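You operate a simulated robot arm through the tools that you are given. There is no shell and no other tool.

The job below is to be done with a simulated robot arm. You get a single attempt, and the scene is never put back.

JOB
Dab epoxy on the shaft in the setter and press its ferrule to the red mark.
Fine: epoxy from the green cup, stick back in its stand, slider back at the end.
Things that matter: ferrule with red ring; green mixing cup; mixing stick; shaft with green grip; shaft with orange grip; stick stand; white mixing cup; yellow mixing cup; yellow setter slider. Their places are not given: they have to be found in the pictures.

It is judged by the outcome, as a careful person would: the job done as asked, and still so three seconds after it is handed in. It fails if anything else is knocked over, pushed out of place, dropped, spilled or broken.

ROBOT AND FRAMES
A 6-joint arm with a four-finger gripper, fixed in place. Base frame: the origin is at the foot of the arm, x ahead of it, y to its left, z up; the work surface is at about z = 920. Readings come in mm, rad, newtons and seconds.
With the tool pointing down near the work surface it reaches from about 260 to 680 mm from the base axis. Its first joint turns from -2.897 to 2.897 rad. Payload 3.43 kg.
The tool frame sits at the grasp point between the pads (the TCP): z along the fingers, y along the line on which they close. The tips reach 30 mm beyond it. Largest opening 120 mm; the body of the gripper starts 85 mm behind the TCP.
Orientation is that of the tool frame in the base frame, as a unit quaternion [x, y, z, w]. With the fingers straight down and closing along the base's y, the tool's x points along the base's -x, its y along +y and its z along -z.

CONTROLS
- The arm moves only by the tool apply_moves. Its argument "commands" is a list of rows, each a list of 3 entries, a list of its own where there are three numbers: the shift along the tool's x, y, z in mm, then the turn, a rotation vector about the tool's x, y, z in rad, then the closure, from 0 (fully open) to 1 (shut). In form: [[[x, y, z], [rx, ry, rz], hand], ...]. A call has 1 to 20 rows; each row shifts and turns the commanded pose from where the row before left it, along the tool's axes as they then stand. Each row takes 0.2 s and may step no farther than 50 mm and 0.15 rad from the row before; otherwise, or with a gripper value out of range, the whole call is refused. Where a pose cannot be reached the arm comes as near as it can. A force on the tool above 40 N (or 10 N above the force at the start of the call, whichever is more), or a blocked arm, ends the call early, and 0.2 s more pass. Each finger halts on what it meets, pressing with about 31 N; the grip force reading is that of the motor and also rises with nothing between the fingers. The clock runs only during rows and for 0.2 s after the last one: add rows that do not move to give the fingers time. The reply holds the time, the measured pose of the TCP, the force on the tool along the base axes, the opening and the grip force, in the units named above and with some noise, with the torque about the TCP (base axes, N m) and any sound that the robot's microphone picked up.
- Cameras (640 x 400 px; columns grow to the right, rows downward): "scene" is fixed at [213, -664.9, 1542.9]; the picture's right is [0.93, -0.36, 0.00], its down [-0.26, -0.68, -0.69] and it looks along [0.25, 0.64, -0.73] (base axes); focal length 214 px, centre (320, 200). "wrist" rides on the gripper at [71, -17, -121] in the tool frame; the picture's right is [0.23, 0.97, 0.00], its down [-0.81, 0.19, -0.55] and it looks along [-0.54, 0.13, 0.83] (tool axes); focal length 275 px, centre (320, 200).
- camera(camera): a new picture of that camera. The clock stands still meanwhile.
- lift_body(by): slides the trunk up (or, below 0, down) by that many mm; the arm rides with it, the base frame stays. It gives what a move gives, with no picture.
- measure_at(camera, pixels): for up to 12 pixels [column, row] of the newest picture of that camera ("zoom" is the newest enlarged one), the place [x, y, z] in the base frame of the surface seen there, good to about 3 mm, but the place of the scene camera against the robot may be out by one fixed shift of up to 25 mm in any direction. The clock stands still meanwhile.
- enlarge(camera, box): a new picture of the part [left, top, right, bottom] of that camera's present view, enlarged. The clock stands still meanwhile.
- finish_job(): hands the job in; it is judged then, once.

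Unless the task says otherwise, let go and move clear before handing in.

The tools are called after ">>>" as name(argument=value, ...) on one line, values as JSON. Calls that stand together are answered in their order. apply_moves: Moves the arm, as the interface text tells. Its arguments: {"type":"object","properties":{"commands":{"type":"array","items":{"type":"array"}}},"required":["commands"]} The other tools are called the same way: lift_body (by) slides the trunk up or down; camera (camera) takes a picture; measure_at (camera, pixels) gives the place of the surface under pixels of a picture; enlarge (camera, box) takes an enlarged picture of a part of a camera's view; finish_job () hands the job in.

At the start:

```text
time: 0.0
tcp_pos: [507.8, 34.0, 1326.9]
tcp_rot: [0.0, 1.0, 0.0, 0.0]
force: [-0.2, -0.3, 0.2]
ft_torque: [-0.02, -0.04, 0.01]
opening: 120.1
finger_force: 0.0
trunk travel left (down, up): [-300.0, 140.0]
```

scene: 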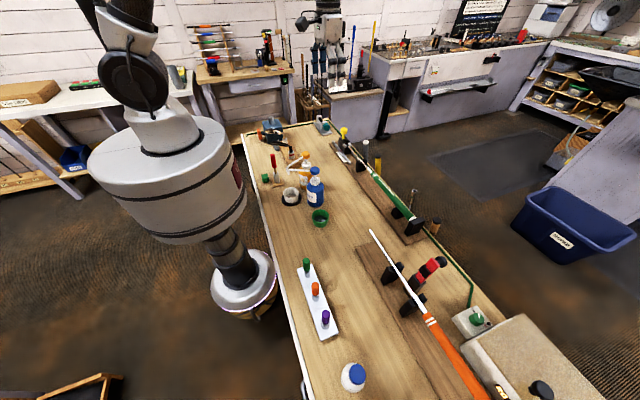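
wrist: 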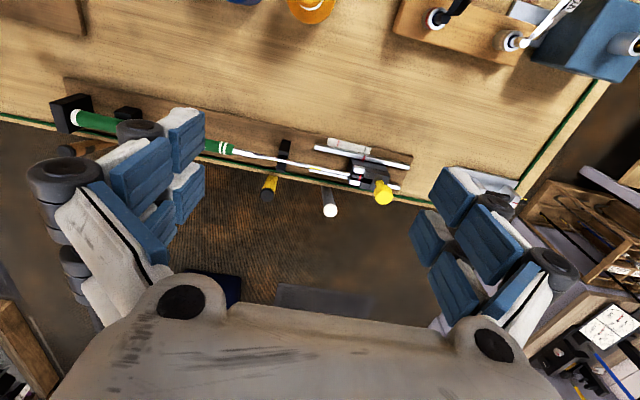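

The scene shows the bench with a green-gripped shaft in a fixture around (390,190) and an orange-gripped one at (430,310). I'll enlarge the regions to identify things.

>>> enlarge(camera="scene", box=[240, 110, 400, 210])

>>> enlarge(camera="scene", box=[320, 120, 440, 240])

>>> enlarge(camera="wrist", box=[40, 80, 440, 230])

>>> enlarge(camera="wrist", box=[380, 0, 640, 140])

```text
4.00 times, centred on (320, 160) of scene
```

zoom: 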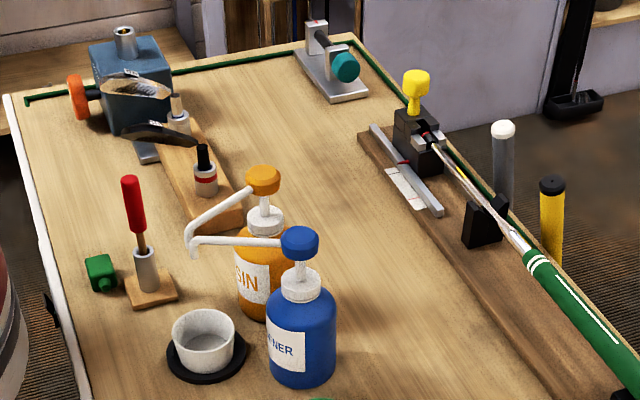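

```text
3.33 times, centred on (380, 180) of scene
```

zoom: 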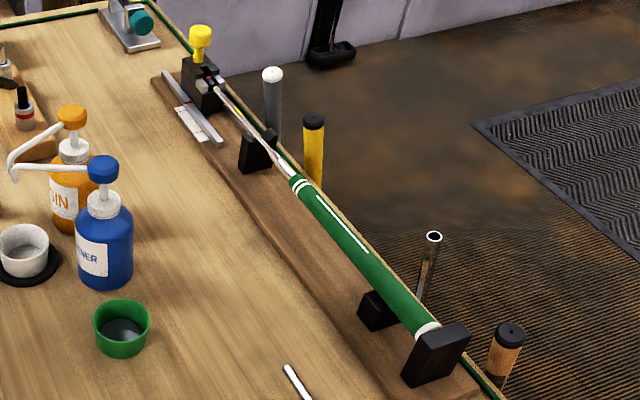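

```text
1.60 times, centred on (240, 155) of wrist
```

zoom: 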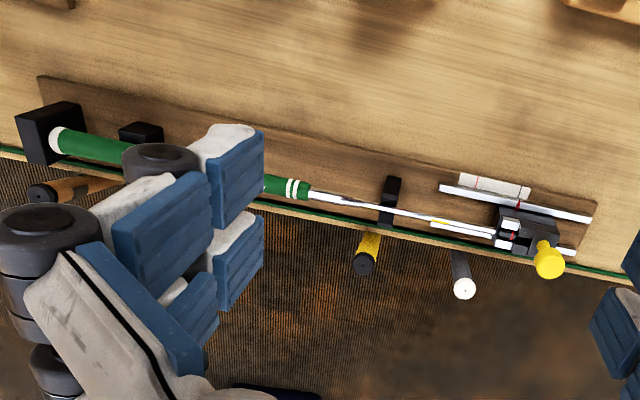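

```text
2.46 times, centred on (510, 70) of wrist
```

zoom: 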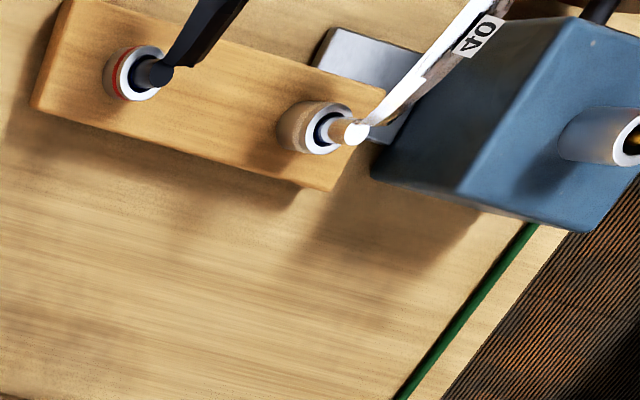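

The setter board carries a black slider with a yellow knob at (417,85) in the first zoom, and the green-grip shaft lies in it. I'll zoom further on each candidate.

>>> enlarge(camera="scene", box=[325, 120, 375, 170])

>>> enlarge(camera="scene", box=[250, 140, 330, 230])

>>> enlarge(camera="scene", box=[280, 240, 480, 400])

>>> enlarge(camera="wrist", box=[300, 120, 420, 210])

>>> enlarge(camera="scene", box=[240, 110, 300, 150])

```text
8.00 times, centred on (350, 145) of scene
```

zoom: 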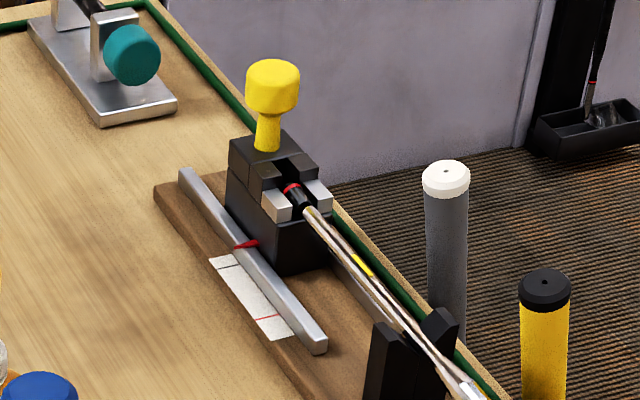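

```text
4.44 times, centred on (290, 185) of scene
```

zoom: 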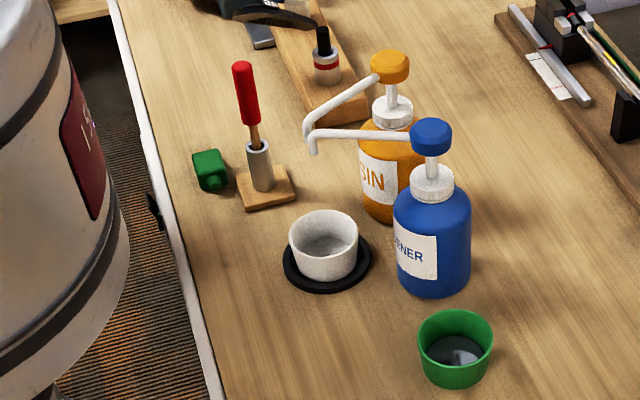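

```text
2.50 times, centred on (380, 320) of scene
```

zoom: 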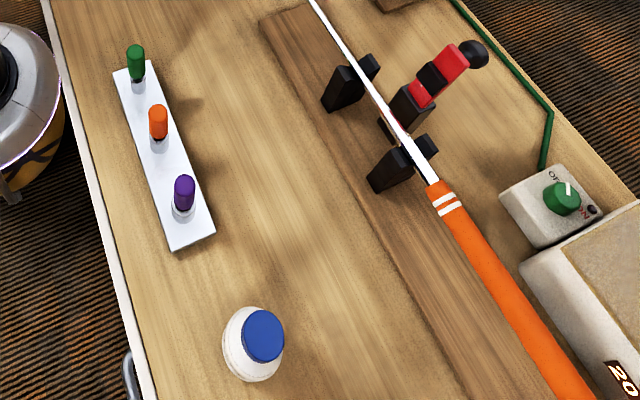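

```text
4.44 times, centred on (360, 165) of wrist
```

zoom: 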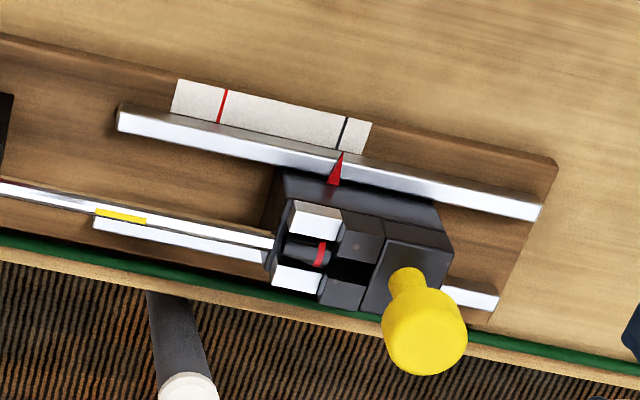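

```text
10.00 times, centred on (270, 130) of scene
```

zoom: 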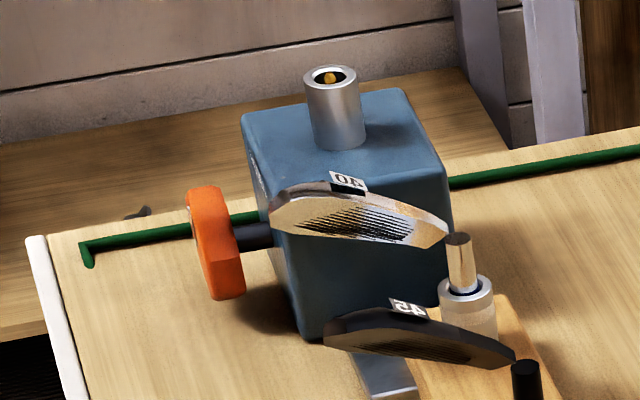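

The ferrule with the red ring sits in the slider jaws (zoom 4: 320,253), with the pointer at the black line and the red mark toward the grip. Stick is the red handle in the metal stand. I'll measure shared features in both cameras to find the scene shift.

>>> enlarge(camera="wrist", box=[300, 120, 420, 210])

>>> measure_at(camera="zoom", pixels=[[425, 330], [320, 255], [340, 165], [222, 105], [343, 133], [120, 120], [540, 210], [122, 217], [20, 190], [260, 255], [490, 300], [318, 220]])

>>> measure_at(camera="scene", pixels=[[273, 160], [272, 182], [320, 213], [320, 219], [292, 190], [292, 197], [344, 131], [316, 172], [265, 178]])

>>> measure_at(camera="wrist", pixels=[[75, 118], [383, 195], [435, 20], [510, 42], [285, 150], [225, 148], [312, 8]])

```text
4.44 times, centred on (360, 165) of wrist
```

zoom: 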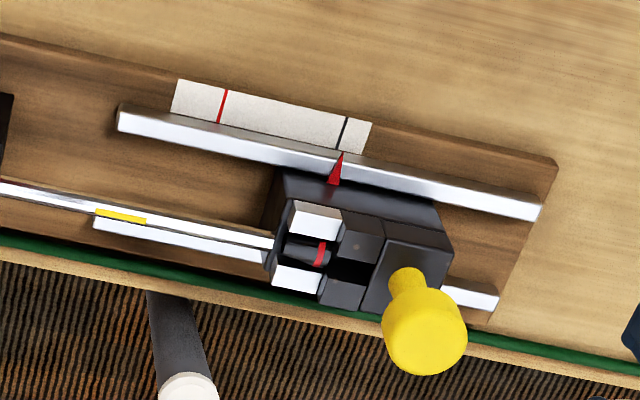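

```text
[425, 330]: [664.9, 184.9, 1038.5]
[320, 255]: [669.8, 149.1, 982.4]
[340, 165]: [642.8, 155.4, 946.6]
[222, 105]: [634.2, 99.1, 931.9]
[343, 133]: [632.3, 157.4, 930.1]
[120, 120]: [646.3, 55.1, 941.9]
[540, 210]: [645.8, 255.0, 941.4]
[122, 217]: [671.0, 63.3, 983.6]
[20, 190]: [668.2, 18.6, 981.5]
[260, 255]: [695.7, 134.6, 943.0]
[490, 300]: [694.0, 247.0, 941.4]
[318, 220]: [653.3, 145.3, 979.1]
```

```text
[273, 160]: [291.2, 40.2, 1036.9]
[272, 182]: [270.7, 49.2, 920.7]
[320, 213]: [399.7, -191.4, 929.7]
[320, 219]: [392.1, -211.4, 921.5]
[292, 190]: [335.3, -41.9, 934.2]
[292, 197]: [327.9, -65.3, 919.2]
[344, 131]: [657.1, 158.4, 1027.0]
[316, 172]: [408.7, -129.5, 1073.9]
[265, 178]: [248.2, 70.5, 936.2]
```

```text
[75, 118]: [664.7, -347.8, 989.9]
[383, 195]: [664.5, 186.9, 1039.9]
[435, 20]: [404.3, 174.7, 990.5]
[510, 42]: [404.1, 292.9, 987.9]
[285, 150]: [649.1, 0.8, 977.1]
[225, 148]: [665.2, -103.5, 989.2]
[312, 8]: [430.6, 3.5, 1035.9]
```

The setter rails run along y at x≈669: knob at (665,186,1040), black mark y≈157, red mark y≈99. The scene camera appears off by roughly (8,26,12). I'll move in for a closer wrist view of the slider and shaft tip.

>>> apply_moves(commands=[[[-10, 14, 34], [0, 0, 0], 0], [[-10, 14, 34], [0, 0, 0], 0], [[-10, 14, 34], [0, 0, 0], 0], [[-10, 14, 34], [0, 0, 0], 0], [[-10, 14, 34], [0, 0, 0], 0], [[-13, 17, 37], [0, 0, 0], 0], [[0, 0, 0], [0, 0, 0], 0]])

>>> camera(camera="wrist")

>>> camera(camera="scene")

```text
time: 1.6
tcp_pos: [571.8, 121.4, 1121.5]
tcp_rot: [0.0, 1.0, 0.0, 0.001]
force: [-0.5, -0.2, -0.1]
ft_torque: [0.01, -0.02, 0.0]
opening: 120.0
finger_force: 0.0
trunk travel left (down, up): [-300.0, 140.0]
```

```text
taken
```

wrist: 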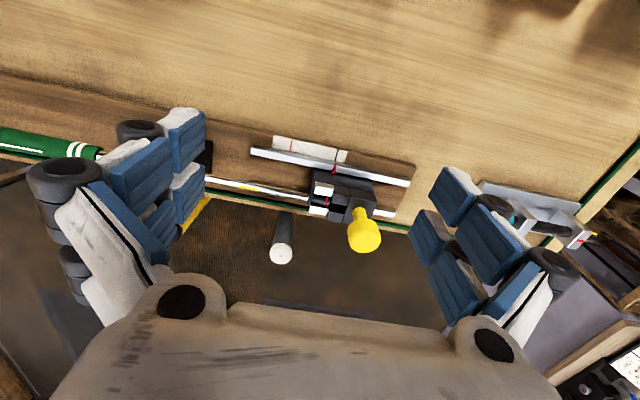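

```text
taken
```

scene: 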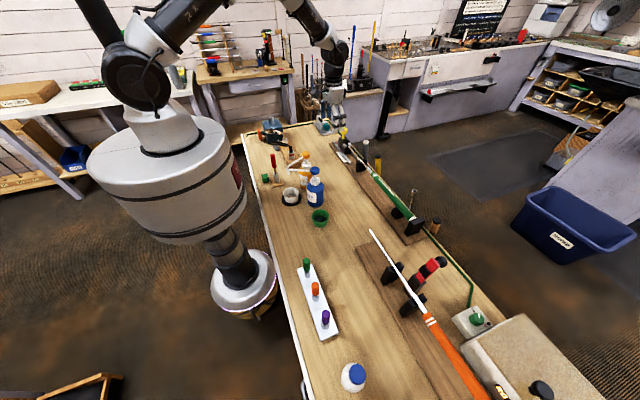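

The slider is at (340,195) in the wrist picture. Enlarging it.

>>> enlarge(camera="wrist", box=[205, 130, 415, 260])

>>> enlarge(camera="wrist", box=[290, 160, 350, 220])

>>> measure_at(camera="zoom", pixels=[[250, 370], [290, 370], [320, 395], [300, 300], [360, 300], [430, 320], [450, 150], [20, 345], [200, 370], [330, 480]])

```text
3.05 times, centred on (310, 195) of wrist
```

zoom: 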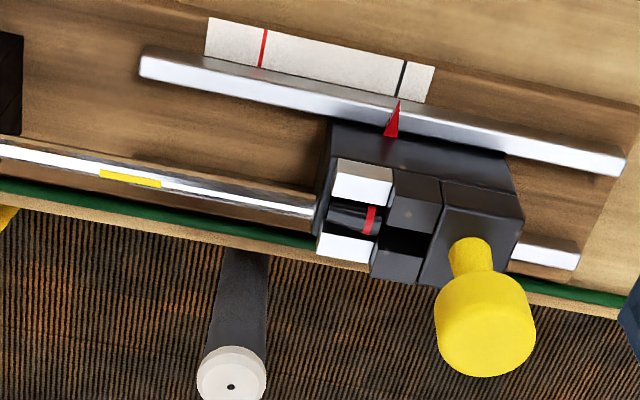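

```text
6.67 times, centred on (320, 190) of wrist
```

zoom: 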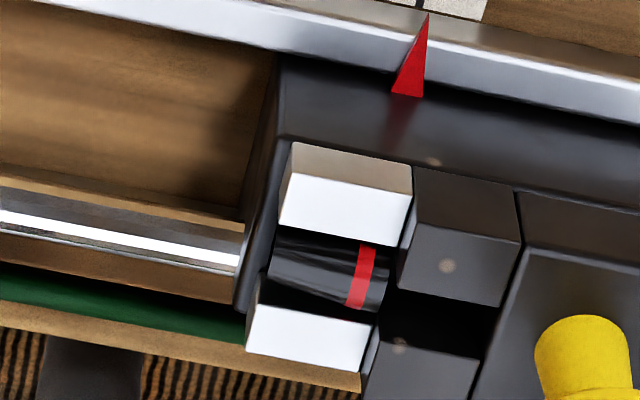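

```text
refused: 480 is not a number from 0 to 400
```

The ferrule (black with red ring) sits between white jaws at about (320,270) of the second zoom. I'll measure depth along the shaft line to locate the tip.

>>> measure_at(camera="zoom", pixels=[[20, 225], [100, 240], [180, 255], [220, 262], [240, 265], [100, 215], [180, 232], [300, 270], [360, 275], [340, 215], [310, 330], [270, 100]])

>>> enlarge(camera="wrist", box=[205, 160, 325, 230])

>>> measure_at(camera="zoom", pixels=[[60, 90], [150, 112], [220, 120], [290, 133], [350, 140], [420, 155], [480, 168], [540, 180], [580, 190], [170, 120], [250, 140], [420, 170]])

```text
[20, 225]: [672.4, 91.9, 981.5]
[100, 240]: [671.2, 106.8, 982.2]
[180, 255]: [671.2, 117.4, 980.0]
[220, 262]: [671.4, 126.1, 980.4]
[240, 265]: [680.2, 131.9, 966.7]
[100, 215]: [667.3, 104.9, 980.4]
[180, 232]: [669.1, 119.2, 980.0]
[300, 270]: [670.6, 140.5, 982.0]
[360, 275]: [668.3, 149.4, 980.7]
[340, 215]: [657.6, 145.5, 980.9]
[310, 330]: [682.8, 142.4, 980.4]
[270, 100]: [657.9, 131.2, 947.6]
```

```text
5.33 times, centred on (265, 195) of wrist
```

zoom: 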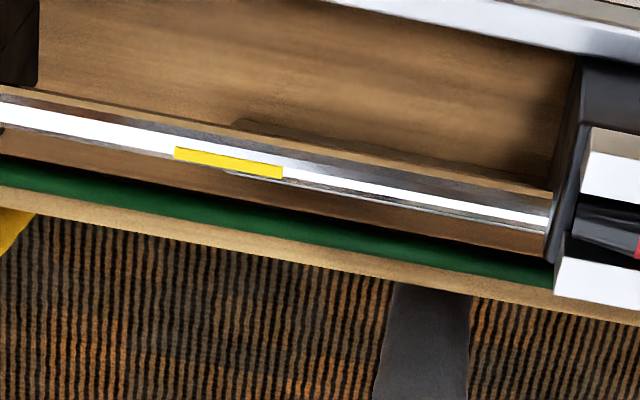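

```text
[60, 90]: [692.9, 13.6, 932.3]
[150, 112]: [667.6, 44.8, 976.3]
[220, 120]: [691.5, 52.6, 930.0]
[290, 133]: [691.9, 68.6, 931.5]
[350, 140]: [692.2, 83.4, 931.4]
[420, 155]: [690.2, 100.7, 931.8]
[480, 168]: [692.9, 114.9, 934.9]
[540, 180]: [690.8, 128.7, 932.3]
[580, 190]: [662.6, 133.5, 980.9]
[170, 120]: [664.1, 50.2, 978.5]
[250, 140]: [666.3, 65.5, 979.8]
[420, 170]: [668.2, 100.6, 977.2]
```

The shaft axis is at x≈669, top z≈982, with its tip near y≈129. There's a yellow stripe at y≈50–72; I'll zoom extremely on it and the tip.

>>> enlarge(camera="wrist", box=[232, 178, 264, 198])

>>> enlarge(camera="wrist", box=[290, 182, 338, 212])

>>> enlarge(camera="scene", box=[340, 138, 385, 178])

>>> enlarge(camera="scene", box=[364, 225, 444, 325])

>>> enlarge(camera="scene", box=[304, 204, 336, 228])

>>> enlarge(camera="scene", box=[256, 148, 304, 208])

```text
16.00 times, centred on (248, 188) of wrist
```

zoom: 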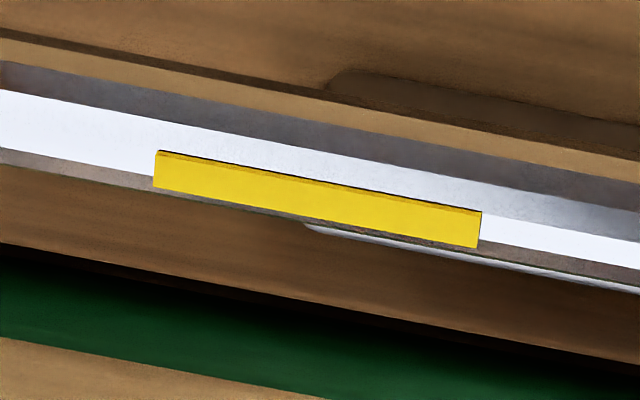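

```text
13.33 times, centred on (314, 197) of wrist
```

zoom: 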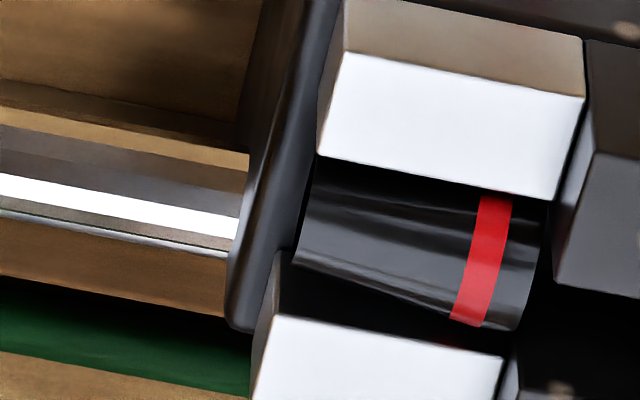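

```text
10.00 times, centred on (362, 158) of scene
```

zoom: 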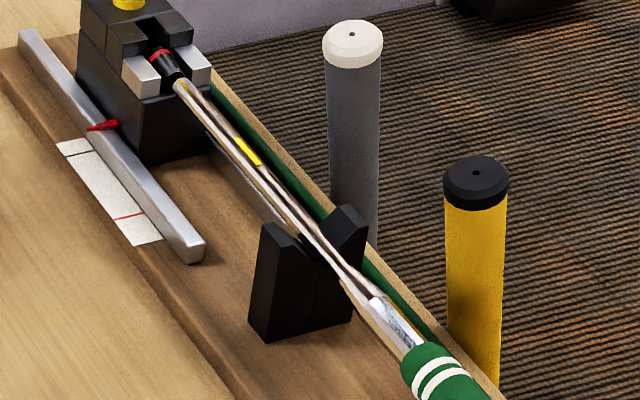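

```text
4.00 times, centred on (404, 275) of scene
```

zoom: 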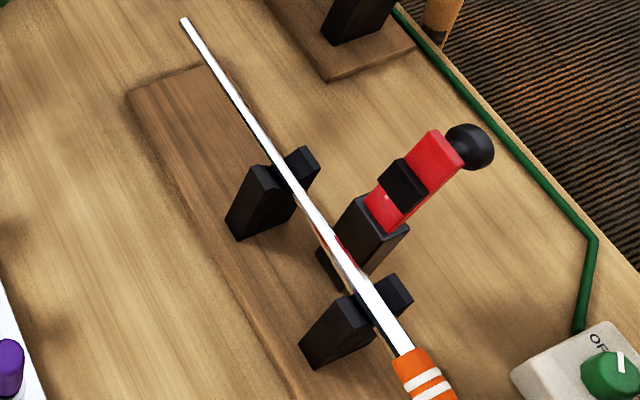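

```text
16.00 times, centred on (320, 216) of scene
```

zoom: 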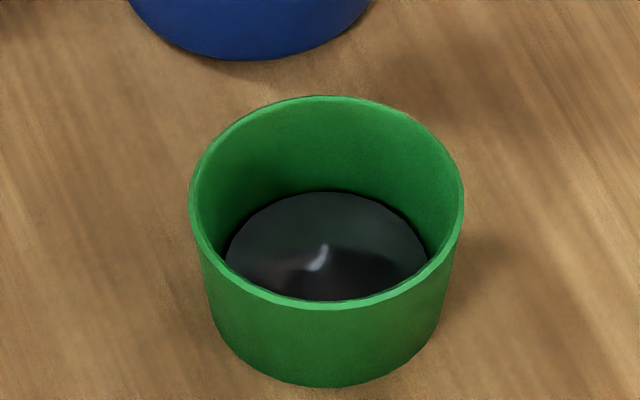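

```text
6.67 times, centred on (280, 178) of scene
```

zoom: 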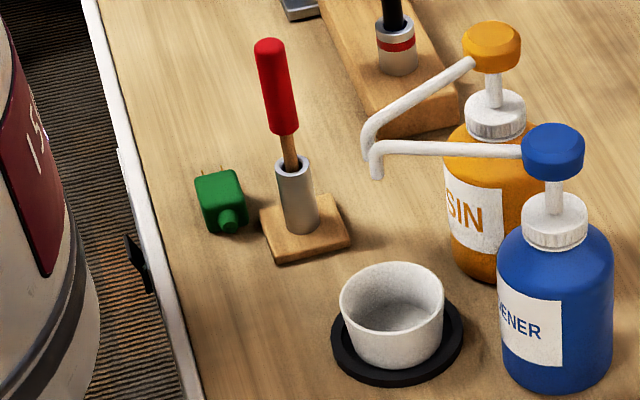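

The stripe is a flat raised yellow label on top of the shaft; the stick is a wooden rod with a red handle in a metal tube. I'll measure the stripe's ends and the tip precisely, and items around the stick.

>>> enlarge(camera="wrist", box=[232, 178, 264, 198])

>>> measure_at(camera="zoom", pixels=[[165, 172], [300, 200], [470, 232], [100, 120], [100, 165], [560, 230], [600, 285]])

>>> enlarge(camera="wrist", box=[290, 182, 338, 212])

>>> measure_at(camera="zoom", pixels=[[225, 215], [235, 225], [245, 150], [240, 290], [275, 150], [320, 210], [300, 255], [520, 250], [340, 120], [270, 340], [480, 250], [540, 250]])

>>> enlarge(camera="scene", box=[256, 148, 304, 208])

>>> measure_at(camera="zoom", pixels=[[268, 45], [285, 125], [289, 150], [285, 180], [305, 235], [285, 255], [310, 160], [375, 130], [490, 35], [550, 140], [390, 330], [340, 290]])

```text
16.00 times, centred on (248, 188) of wrist
```

zoom: 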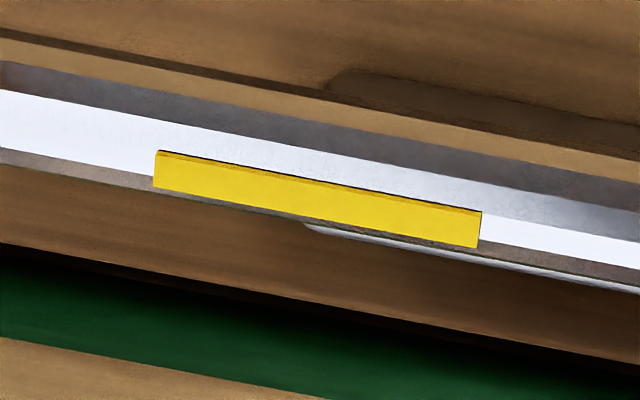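

```text
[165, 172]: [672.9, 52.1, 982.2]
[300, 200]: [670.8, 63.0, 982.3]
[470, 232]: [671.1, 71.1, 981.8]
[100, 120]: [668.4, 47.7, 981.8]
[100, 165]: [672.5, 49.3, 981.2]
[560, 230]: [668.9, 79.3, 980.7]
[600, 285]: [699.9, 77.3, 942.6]
```

```text
13.33 times, centred on (314, 197) of wrist
```

zoom: 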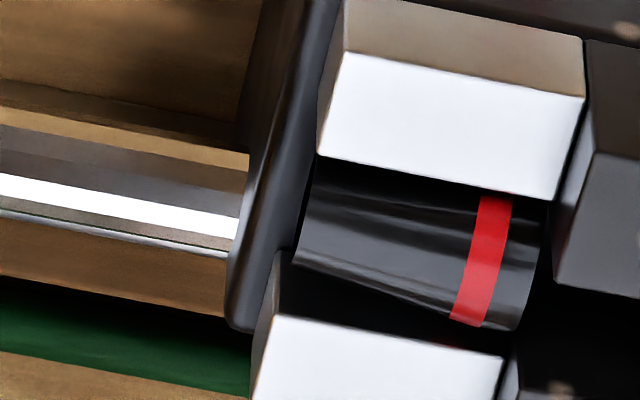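

```text
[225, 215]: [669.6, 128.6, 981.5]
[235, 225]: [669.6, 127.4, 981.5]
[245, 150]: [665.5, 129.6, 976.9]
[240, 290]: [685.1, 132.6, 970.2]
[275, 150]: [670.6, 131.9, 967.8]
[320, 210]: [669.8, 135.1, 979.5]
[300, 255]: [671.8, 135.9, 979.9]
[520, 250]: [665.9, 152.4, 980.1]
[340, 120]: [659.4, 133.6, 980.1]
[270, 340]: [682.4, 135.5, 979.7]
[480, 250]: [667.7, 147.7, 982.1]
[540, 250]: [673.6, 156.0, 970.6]
```

```text
6.67 times, centred on (280, 178) of scene
```

zoom: 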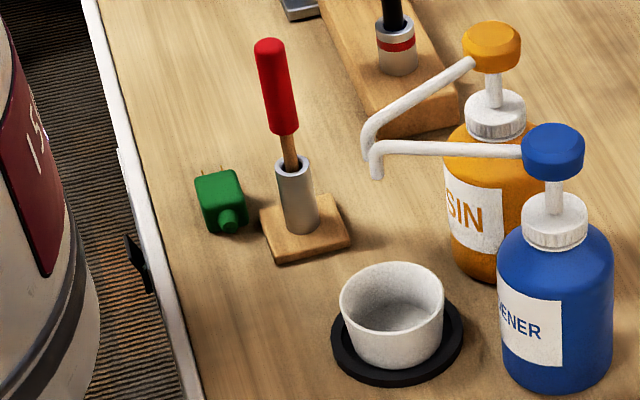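

```text
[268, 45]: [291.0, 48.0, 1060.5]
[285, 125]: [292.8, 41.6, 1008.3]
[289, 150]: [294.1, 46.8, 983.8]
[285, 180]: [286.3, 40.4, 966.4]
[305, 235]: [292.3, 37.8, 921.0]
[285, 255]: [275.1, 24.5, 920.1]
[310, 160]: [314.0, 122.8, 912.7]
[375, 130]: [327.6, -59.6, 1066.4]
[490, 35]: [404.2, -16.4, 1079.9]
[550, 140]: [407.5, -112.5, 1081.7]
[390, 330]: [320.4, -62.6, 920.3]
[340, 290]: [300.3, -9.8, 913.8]
```

Calibrated geometry so far: tip at y≈129, ferrule y 135–153, label y 52–72. Now I'll go up and over to view the stick and cups from the -y side with the wrist camera.

>>> apply_moves(commands=[[[0, 0, -40], [0, 0, 0], 0], [[19.2, -34.1, -12], [0, 0, 0], 0], [[19.2, -34.1, -12], [0, 0, 0], 0], [[19.2, -34.1, -12], [0, 0, 0], 0], [[19.2, -34.1, -12], [0, 0, 0], 0], [[19.2, -34.1, -12], [0, 0, 0], 0], [[19.2, -34.1, -12], [0, 0, 0], 0], [[19.2, -34.1, -12], [0, 0, 0], 0], [[19.2, -34.1, -12], [0, 0, 0], 0], [[19.2, -34.1, -12], [0, 0, 0], 0], [[19.2, -34.1, -12], [0, 0, 0], 0]])

>>> apply_moves(commands=[[[0, 0, 0], [0, 0, -0.1428], 0], [[0, 0, 0], [0, 0, -0.1428], 0], [[0, 0, 0], [0, 0, -0.1428], 0], [[0, 0, 0], [0, 0, -0.1428], 0], [[0, 0, 0], [0, 0, -0.1428], 0], [[0, 0, 0], [0, 0, -0.1428], 0], [[0, 0, 0], [0, 0, -0.1428], 0], [[0, 0, 0], [0, 0, -0.1428], 0], [[0, 0, 0], [0, 0, -0.1428], 0], [[0, 0, 0], [0, 0, -0.1428], 0], [[0, 0, 0], [0, 0, -0.1428], 0], [[0, 0, 0], [0, 0, 0], 0]])

>>> camera(camera="wrist")

```text
time: 4.0
tcp_pos: [377.4, -222.9, 1280.6]
tcp_rot: [0.0, 1.0, 0.001, 0.0]
force: [-0.5, -0.7, 0.2]
ft_torque: [0.0, 0.0, 0.0]
opening: 120.1
finger_force: 0.0
trunk travel left (down, up): [-300.0, 140.0]
```

```text
time: 6.6
tcp_pos: [377.7, -220.3, 1281.3]
tcp_rot: [0.707, -0.707, 0.001, 0.0]
force: [-0.3, -0.9, 0.2]
ft_torque: [-0.01, -0.01, 0.01]
opening: 120.0
finger_force: 0.1
trunk travel left (down, up): [-300.0, 140.0]
```

```text
taken
```

wrist: 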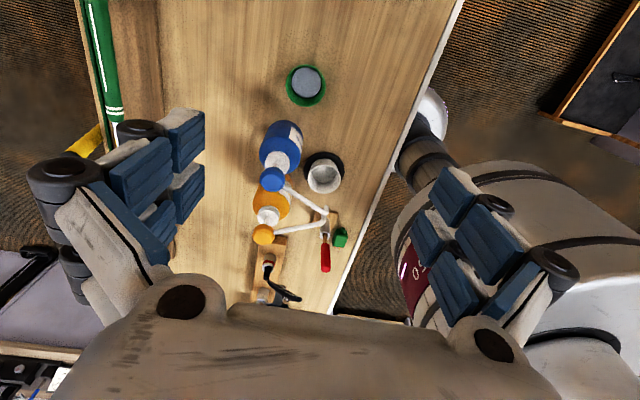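

The view shows the green cup (306,85), white cup (325,175), stick (325,255) and green block. Enlarging and measuring these.

>>> enlarge(camera="wrist", box=[290, 195, 360, 285])

>>> enlarge(camera="wrist", box=[280, 60, 335, 115])

>>> measure_at(camera="zoom", pixels=[[110, 200], [310, 30], [310, 370], [525, 200], [310, 200], [250, 200], [380, 200]])

>>> measure_at(camera="wrist", pixels=[[325, 250], [326, 268], [324, 232], [324, 212], [272, 178], [263, 235], [340, 237], [323, 175], [275, 230], [290, 235], [325, 240]])

```text
4.44 times, centred on (325, 240) of wrist
```

zoom: 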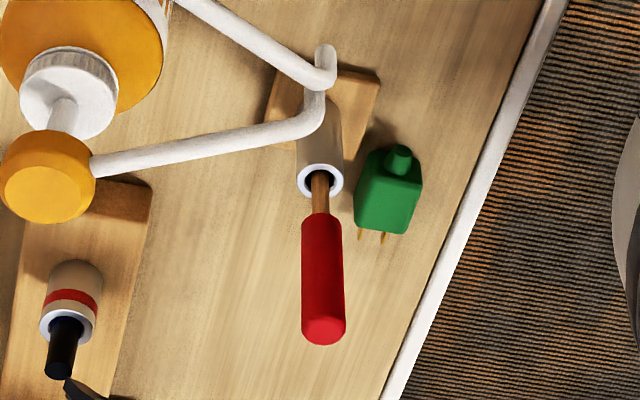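

```text
7.27 times, centred on (308, 88) of wrist
```

zoom: 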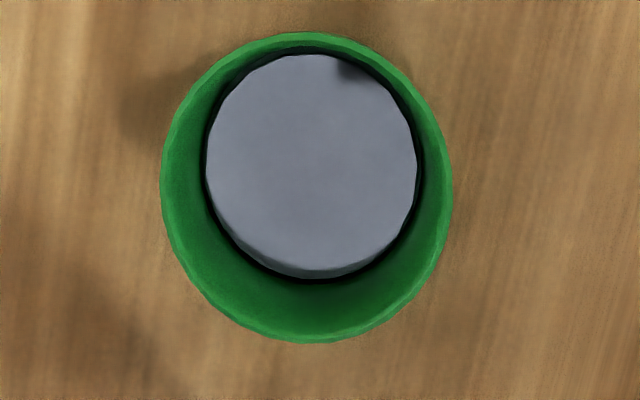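

```text
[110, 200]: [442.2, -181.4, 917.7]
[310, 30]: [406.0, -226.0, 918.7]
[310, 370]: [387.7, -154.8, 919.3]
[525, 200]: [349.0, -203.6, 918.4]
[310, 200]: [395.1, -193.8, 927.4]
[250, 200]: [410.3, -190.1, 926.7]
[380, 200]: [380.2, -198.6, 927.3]
```

```text
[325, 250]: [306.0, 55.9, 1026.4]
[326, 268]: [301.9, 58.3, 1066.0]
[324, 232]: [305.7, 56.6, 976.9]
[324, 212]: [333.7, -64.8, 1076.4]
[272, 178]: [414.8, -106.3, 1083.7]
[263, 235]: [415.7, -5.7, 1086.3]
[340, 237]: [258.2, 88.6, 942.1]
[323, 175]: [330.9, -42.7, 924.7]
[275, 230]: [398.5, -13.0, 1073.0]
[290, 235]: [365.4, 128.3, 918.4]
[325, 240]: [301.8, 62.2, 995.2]
```

Stick handle is near (303,58), z≈1012–1070, tube top z≈983; green cup centre ≈(397,-190) with epoxy at z≈927. I'll hover above the stick with the hand half-closed and check.

>>> apply_moves(commands=[[[-39.7, 10.7, 9], [0, 0, 0], 0.4], [[-39.7, 10.7, 9], [0, 0, 0], 0.4], [[-39.7, 10.7, 9], [0, 0, 0], 0.4], [[-39.7, 10.7, 9], [0, 0, 0], 0.4], [[-39.7, 10.7, 9], [0, 0, 0], 0.4], [[-39.7, 10.7, 9], [0, 0, 0], 0.4], [[-39.7, 10.5, 9], [0, 0, 0], 0.4], [[0, 0, 20], [0, 0, 0], 0.4], [[0, 0, 20], [0, 0, 0], 0.4], [[0, 0, 20], [0, 0, 0], 0.4], [[0, 0, 0], [0, 0, 0], 0.4], [[0, 0, 0], [0, 0, 0], 0.4]])

>>> camera(camera="wrist")

>>> enlarge(camera="scene", box=[230, 80, 350, 210])

```text
time: 9.2
tcp_pos: [303.1, 59.1, 1157.0]
tcp_rot: [-0.707, 0.707, 0.0, -0.001]
force: [0.5, -1.2, -0.3]
ft_torque: [0.0, 0.01, 0.02]
opening: 71.8
finger_force: 0.0
trunk travel left (down, up): [-300.0, 140.0]
```

```text
taken
```

wrist: 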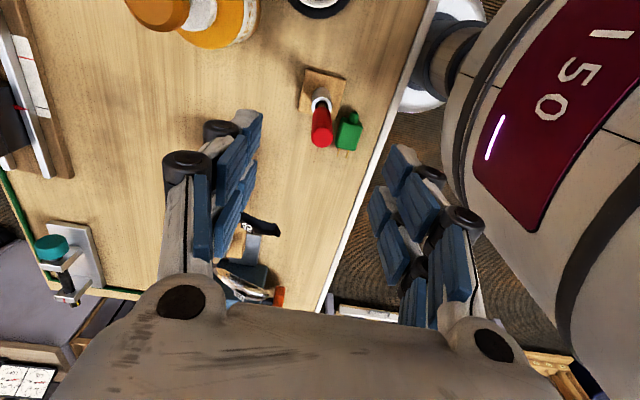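

```text
3.08 times, centred on (290, 145) of scene
```

zoom: 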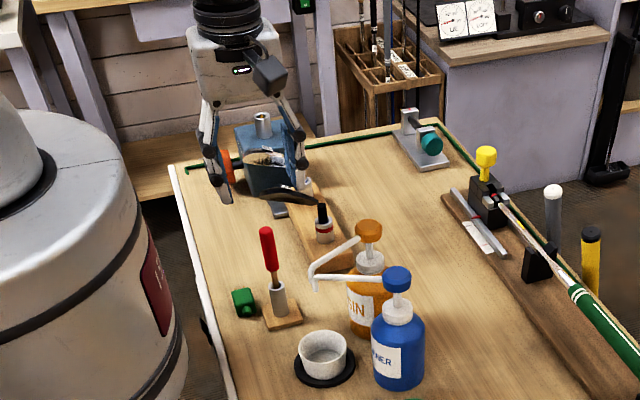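

The gripper hovers above; stick handle top is at (321,138) in the wrist view. Measuring it.

>>> enlarge(camera="wrist", box=[290, 60, 370, 160])

>>> measure_at(camera="zoom", pixels=[[288, 320], [318, 320], [350, 320], [318, 340], [318, 300], [320, 260], [320, 200], [320, 185], [318, 150], [345, 150], [290, 150], [420, 280]])

```text
4.00 times, centred on (330, 110) of wrist
```

zoom: 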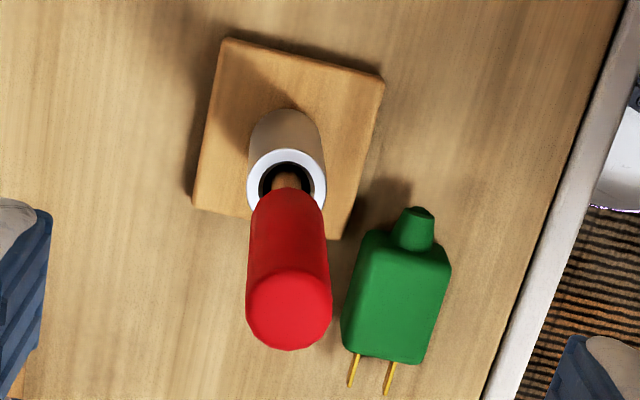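

```text
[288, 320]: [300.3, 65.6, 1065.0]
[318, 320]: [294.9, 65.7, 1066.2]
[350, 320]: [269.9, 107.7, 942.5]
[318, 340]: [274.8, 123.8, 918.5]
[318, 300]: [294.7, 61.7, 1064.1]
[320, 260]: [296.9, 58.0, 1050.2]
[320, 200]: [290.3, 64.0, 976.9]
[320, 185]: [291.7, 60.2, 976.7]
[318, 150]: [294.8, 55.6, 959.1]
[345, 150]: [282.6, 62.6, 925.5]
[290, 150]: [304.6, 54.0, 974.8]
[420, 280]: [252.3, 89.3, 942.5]
```

Handle top centre is about (301,63,1067) with diameter ≈17 mm, tube rim about (302,59,977). Descending to straddle the handle, then checking before closing.

>>> apply_moves(commands=[[[-3, 2, 28], [0, 0, 0], 0.4], [[0, 0, 28], [0, 0, 0], 0.4], [[0, 0, 28], [0, 0, 0], 0.4], [[0, 0, 27], [0, 0, 0], 0.4], [[0, 0, 0], [0, 0, 0], 0.4]])

>>> camera(camera="wrist")

>>> enlarge(camera="scene", box=[240, 120, 320, 210])

```text
time: 10.4
tcp_pos: [301.3, 60.9, 1048.4]
tcp_rot: [0.708, -0.707, 0.0, 0.0]
force: [-0.5, -0.3, 0.2]
ft_torque: [-0.04, -0.01, 0.03]
opening: 71.9
finger_force: 0.1
trunk travel left (down, up): [-300.0, 140.0]
```

```text
taken
```

wrist: 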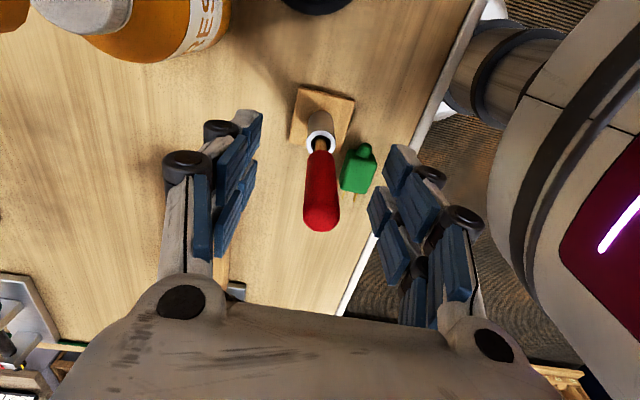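

```text
4.44 times, centred on (280, 165) of scene
```

zoom: 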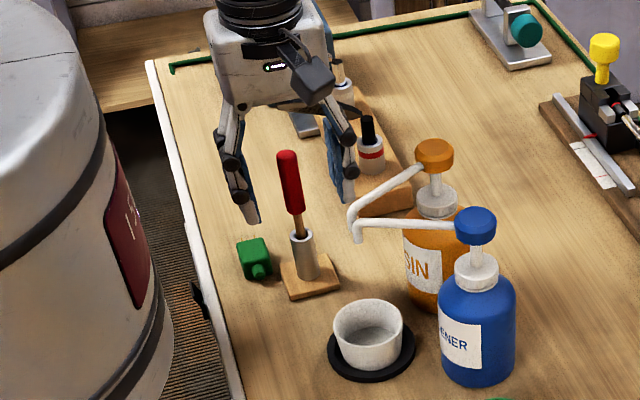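

The handle runs from (320,155) to (321,218), straddled by the fingers. A quick check of its depth before closing.

>>> measure_at(camera="wrist", pixels=[[321, 218], [321, 208], [321, 190], [321, 175], [320, 160], [320, 145], [312, 140], [330, 140], [308, 180], [335, 180]])

```text
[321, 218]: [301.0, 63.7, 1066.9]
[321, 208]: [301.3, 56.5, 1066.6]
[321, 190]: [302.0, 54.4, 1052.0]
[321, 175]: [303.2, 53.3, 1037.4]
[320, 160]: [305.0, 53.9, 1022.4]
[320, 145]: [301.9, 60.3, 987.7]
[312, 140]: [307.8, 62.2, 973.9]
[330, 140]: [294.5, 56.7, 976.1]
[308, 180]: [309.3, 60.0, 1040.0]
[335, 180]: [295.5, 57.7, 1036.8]
```

The handle axis is about (302,61.5) and vertical, well centred. Closing on it.

>>> apply_moves(commands=[[[0, 0, 0], [0, 0, 0], 0.7], [[0, 0, 0], [0, 0, 0], 0.8], [[0, 0, 0], [0, 0, 0], 0.9], [[0, 0, 0], [0, 0, 0], 1], [[0, 0, 0], [0, 0, 0], 1], [[0, 0, 0], [0, 0, 0], 1]])

```text
time: 11.8
tcp_pos: [301.7, 61.2, 1048.0]
tcp_rot: [-0.707, 0.707, 0.0, 0.0]
force: [-0.6, -0.7, 0.3]
ft_torque: [0.03, 0.01, -0.04]
opening: 16.4
finger_force: 31.1
trunk travel left (down, up): [-300.0, 140.0]
```

Gripped at 16.4 mm with 31 N. Lifting straight up.

>>> apply_moves(commands=[[[0, 0, -15], [0, 0, 0], 1], [[0, 0, -25], [0, 0, 0], 1], [[0, 0, -30], [0, 0, 0], 1], [[0, 0, -30], [0, 0, 0], 1], [[0, 0, -30], [0, 0, 0], 1], [[0, 0, -20], [0, 0, 0], 1], [[0, 0, 0], [0, 0, 0], 1]])

>>> camera(camera="wrist")

>>> enlarge(camera="scene", box=[240, 90, 330, 210])

```text
time: 13.4
tcp_pos: [302.0, 59.9, 1197.2]
tcp_rot: [0.707, -0.707, 0.0, 0.0]
force: [-1.0, 0.3, -0.7]
ft_torque: [0.01, 0.01, -0.02]
opening: 16.1
finger_force: 30.9
trunk travel left (down, up): [-300.0, 140.0]
```

```text
taken
```

wrist: 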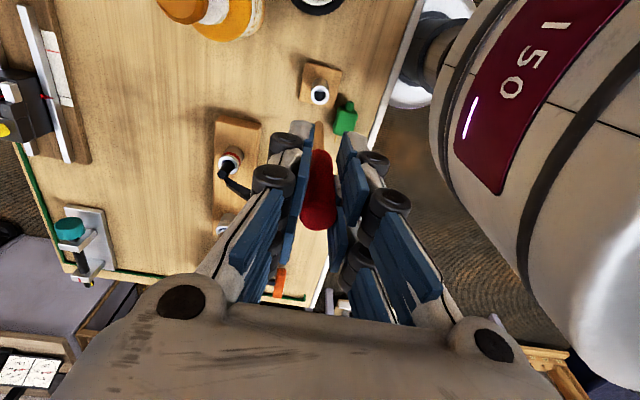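

```text
3.33 times, centred on (285, 150) of scene
```

zoom: 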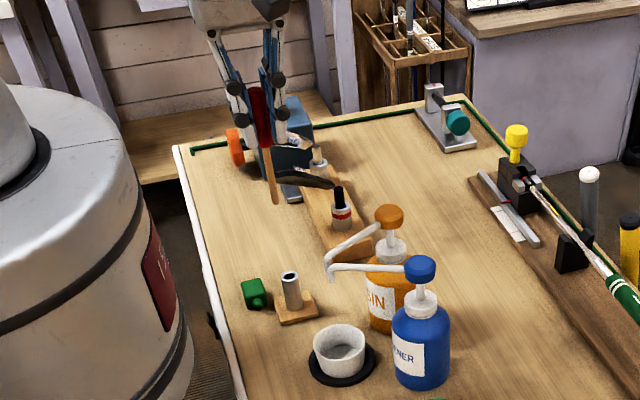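

The stick is out of the stand; its tip shows near (275,203) in the zoom. Measuring tip and stand mouth.

>>> measure_at(camera="zoom", pixels=[[275, 201], [274, 196], [270, 170], [266, 148], [289, 276]])

>>> enlarge(camera="wrist", box=[290, 70, 360, 170])

>>> measure_at(camera="zoom", pixels=[[316, 205], [316, 212], [316, 240], [316, 270], [325, 70], [300, 95], [350, 95]])

```text
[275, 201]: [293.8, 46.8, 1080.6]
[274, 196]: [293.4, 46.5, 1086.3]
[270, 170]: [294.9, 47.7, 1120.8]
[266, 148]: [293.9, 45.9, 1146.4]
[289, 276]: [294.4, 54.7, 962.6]
```

```text
4.00 times, centred on (325, 120) of wrist
```

zoom: 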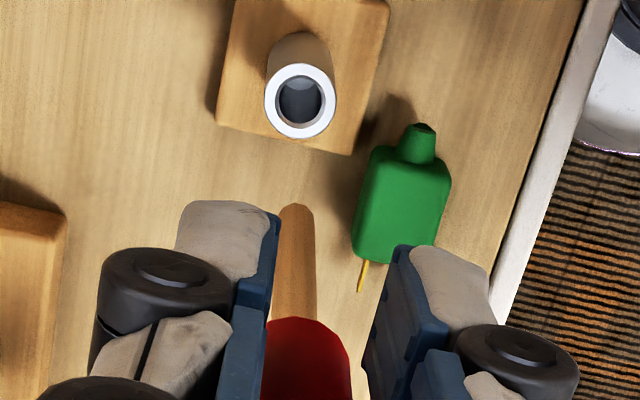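

```text
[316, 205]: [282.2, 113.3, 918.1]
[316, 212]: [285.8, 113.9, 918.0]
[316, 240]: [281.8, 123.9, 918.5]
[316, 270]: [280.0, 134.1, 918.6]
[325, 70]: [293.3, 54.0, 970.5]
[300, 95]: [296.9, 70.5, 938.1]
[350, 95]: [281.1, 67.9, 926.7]
```

The tip in the wrist zoom is at (297,206). Measuring it, the stand tube rim, and looking at the whole scene for the yellow cup.

>>> measure_at(camera="zoom", pixels=[[297, 208], [297, 215], [297, 240], [297, 280], [300, 70], [300, 132], [268, 100], [333, 100], [300, 350]])

>>> enlarge(camera="scene", box=[280, 160, 360, 240])

```text
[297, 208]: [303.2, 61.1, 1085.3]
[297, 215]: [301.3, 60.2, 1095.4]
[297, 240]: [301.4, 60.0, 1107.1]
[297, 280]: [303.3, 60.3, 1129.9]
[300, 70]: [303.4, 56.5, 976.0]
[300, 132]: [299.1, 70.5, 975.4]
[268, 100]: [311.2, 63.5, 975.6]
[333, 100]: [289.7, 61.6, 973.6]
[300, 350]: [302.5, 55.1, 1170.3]
```

```text
5.00 times, centred on (320, 200) of scene
```

zoom: 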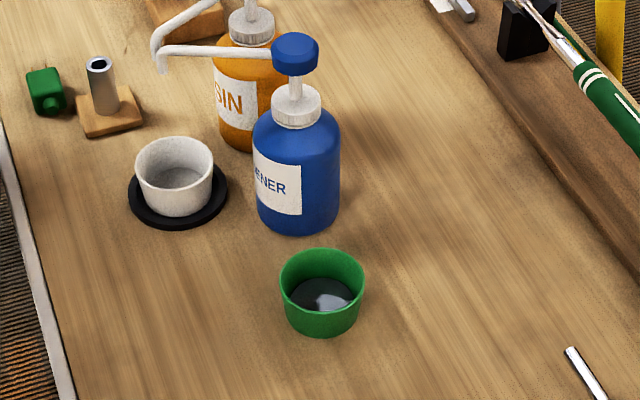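

Tip is about 115 mm below the TCP and straight below it; stand tube centre ≈(301,62). I'll raise to clear the pumps, go over the green cup (≈397,-200) and lower partway to check.

>>> apply_moves(commands=[[[0, 0, -33], [0, 0, 0], 1], [[0, 0, -33], [0, 0, 0], 1], [[37.1, -13.6, 0], [0, 0, 0], 1], [[37.1, -13.6, 0], [0, 0, 0], 1], [[37.1, -13.6, 0], [0, 0, 0], 1], [[37.1, -13.6, 0], [0, 0, 0], 1], [[37.1, -13.6, 0], [0, 0, 0], 1], [[37.1, -13.6, 0], [0, 0, 0], 1], [[37.1, -13.4, 0], [0, 0, 0], 1], [[0, 0, 35], [0, 0, 0], 1], [[0, 0, 35], [0, 0, 0], 1], [[0, 0, 35], [0, 0, 0], 1], [[0, 0, 35], [0, 0, 0], 1], [[0, 0, 0], [0, 0, 0], 1]])

>>> camera(camera="wrist")

>>> enlarge(camera="scene", box=[280, 150, 360, 240])

```text
time: 16.4
tcp_pos: [397.0, -198.9, 1123.3]
tcp_rot: [0.707, -0.707, 0.0, 0.0]
force: [-0.7, 0.6, -0.1]
ft_torque: [-0.02, -0.02, -0.04]
opening: 16.3
finger_force: 31.1
trunk travel left (down, up): [-300.0, 140.0]
```

```text
taken
```

wrist: 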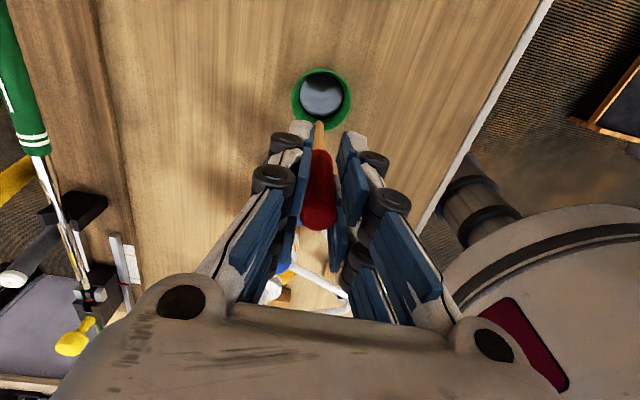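

```text
4.44 times, centred on (320, 195) of scene
```

zoom: 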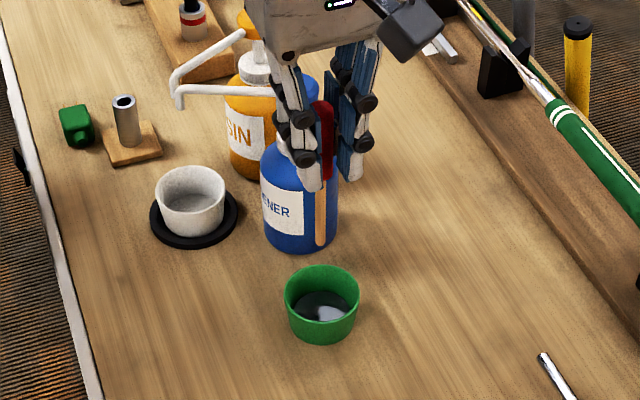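

The stick hangs above the green cup (wrist 322,97). Measuring rim and disc.

>>> enlarge(camera="wrist", box=[280, 60, 360, 140])

>>> measure_at(camera="zoom", pixels=[[322, 50], [322, 90], [322, 180], [322, 270], [322, 330], [230, 190], [415, 190], [210, 180], [436, 185], [95, 190], [306, 312], [306, 350]])

```text
5.00 times, centred on (320, 100) of wrist
```

zoom: 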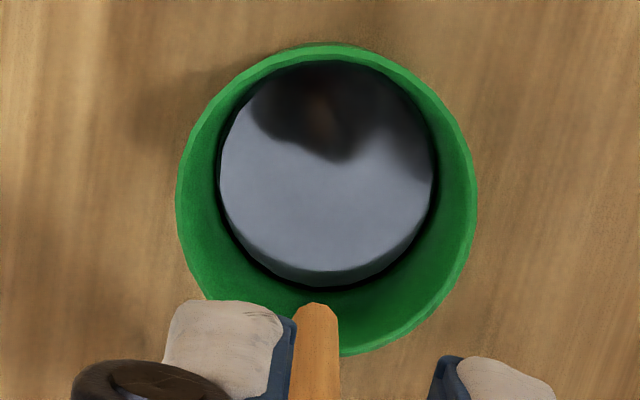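

```text
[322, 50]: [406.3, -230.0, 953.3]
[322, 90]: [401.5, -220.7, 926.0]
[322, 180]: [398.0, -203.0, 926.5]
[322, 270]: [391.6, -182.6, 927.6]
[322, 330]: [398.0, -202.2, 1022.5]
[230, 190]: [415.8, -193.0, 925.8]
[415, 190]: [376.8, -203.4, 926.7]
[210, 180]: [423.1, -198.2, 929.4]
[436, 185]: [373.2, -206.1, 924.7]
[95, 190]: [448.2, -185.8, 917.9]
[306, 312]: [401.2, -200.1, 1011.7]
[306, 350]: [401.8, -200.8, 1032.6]
```

Cup centre is ≈(397,-202), rim z≈955, epoxy surface z≈926. Lowering the tip to just about the surface.

>>> apply_moves(commands=[[[3, 1, 25], [0, 0, 0], 1], [[0, 0, 25], [0, 0, 0], 1], [[0, 0, 20], [0, 0, 0], 1], [[0, 0, 8], [0, 0, 0], 1], [[0, 0, 4], [0, 0, 0], 1], [[0, 0, 0], [0, 0, 0], 1]])

>>> camera(camera="wrist")

>>> enlarge(camera="wrist", box=[270, 50, 370, 170])

>>> enlarge(camera="scene", box=[300, 190, 340, 235])

```text
time: 17.8
tcp_pos: [396.1, -201.9, 1042.8]
tcp_rot: [0.707, -0.707, 0.0, 0.0]
force: [0.5, -0.3, -0.2]
ft_torque: [0.0, 0.03, -0.04]
opening: 16.1
finger_force: 31.1
trunk travel left (down, up): [-300.0, 140.0]
```

```text
taken
```

wrist: 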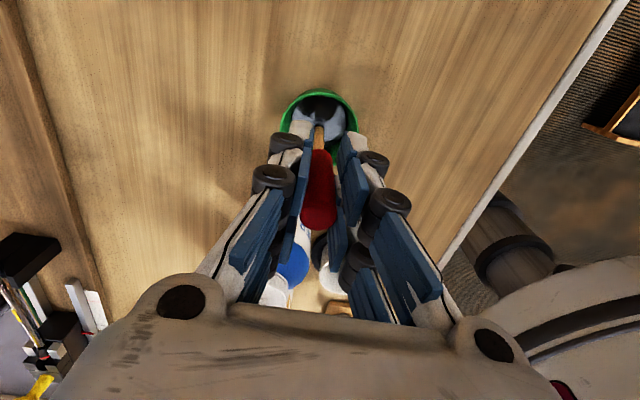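

```text
3.33 times, centred on (320, 110) of wrist
```

zoom: 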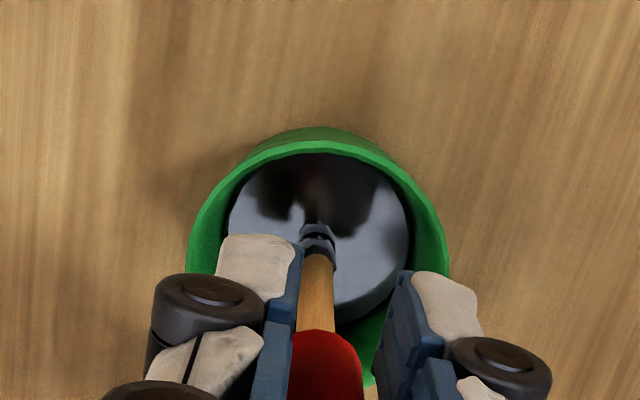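

```text
8.89 times, centred on (320, 212) of scene
```

zoom: 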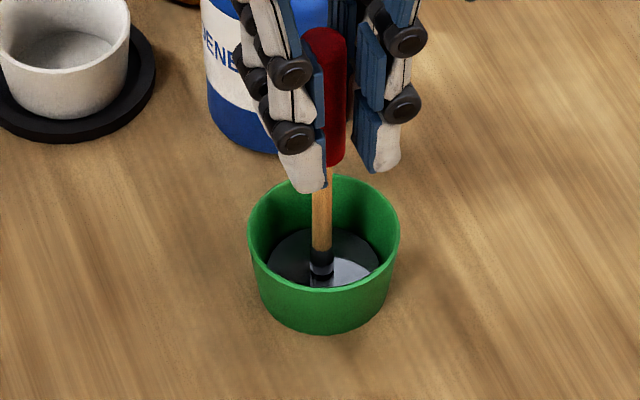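

The stick's end has turned dark grey at the surface (scene zoom 321,265), so it is wetting. I'll dip 3 mm more, hold, and lift out to check.

>>> apply_moves(commands=[[[0, 0, 1.5], [0, 0, 0], 1], [[0, 0, 1.5], [0, 0, 0], 1], [[0, 0, 0], [0, 0, 0], 1], [[0, 0, 0], [0, 0, 0], 1]])

>>> enlarge(camera="scene", box=[300, 190, 340, 235])

```text
time: 18.8
tcp_pos: [396.8, -201.5, 1039.0]
tcp_rot: [0.707, -0.707, 0.001, 0.0]
force: [1.1, 0.3, 5.2]
ft_torque: [0.08, 0.02, -0.01]
opening: 16.0
finger_force: 31.1
trunk travel left (down, up): [-300.0, 140.0]
```

```text
8.89 times, centred on (320, 212) of scene
```

zoom: 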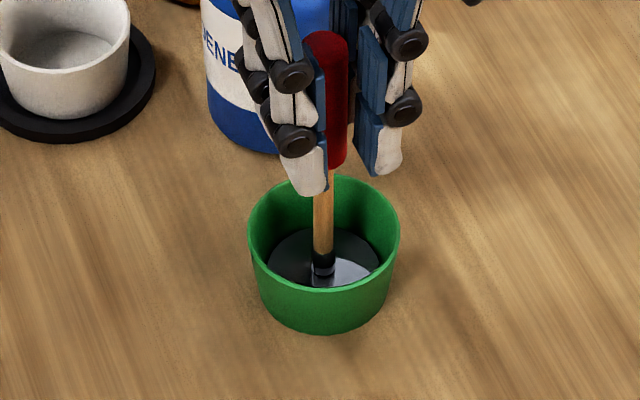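

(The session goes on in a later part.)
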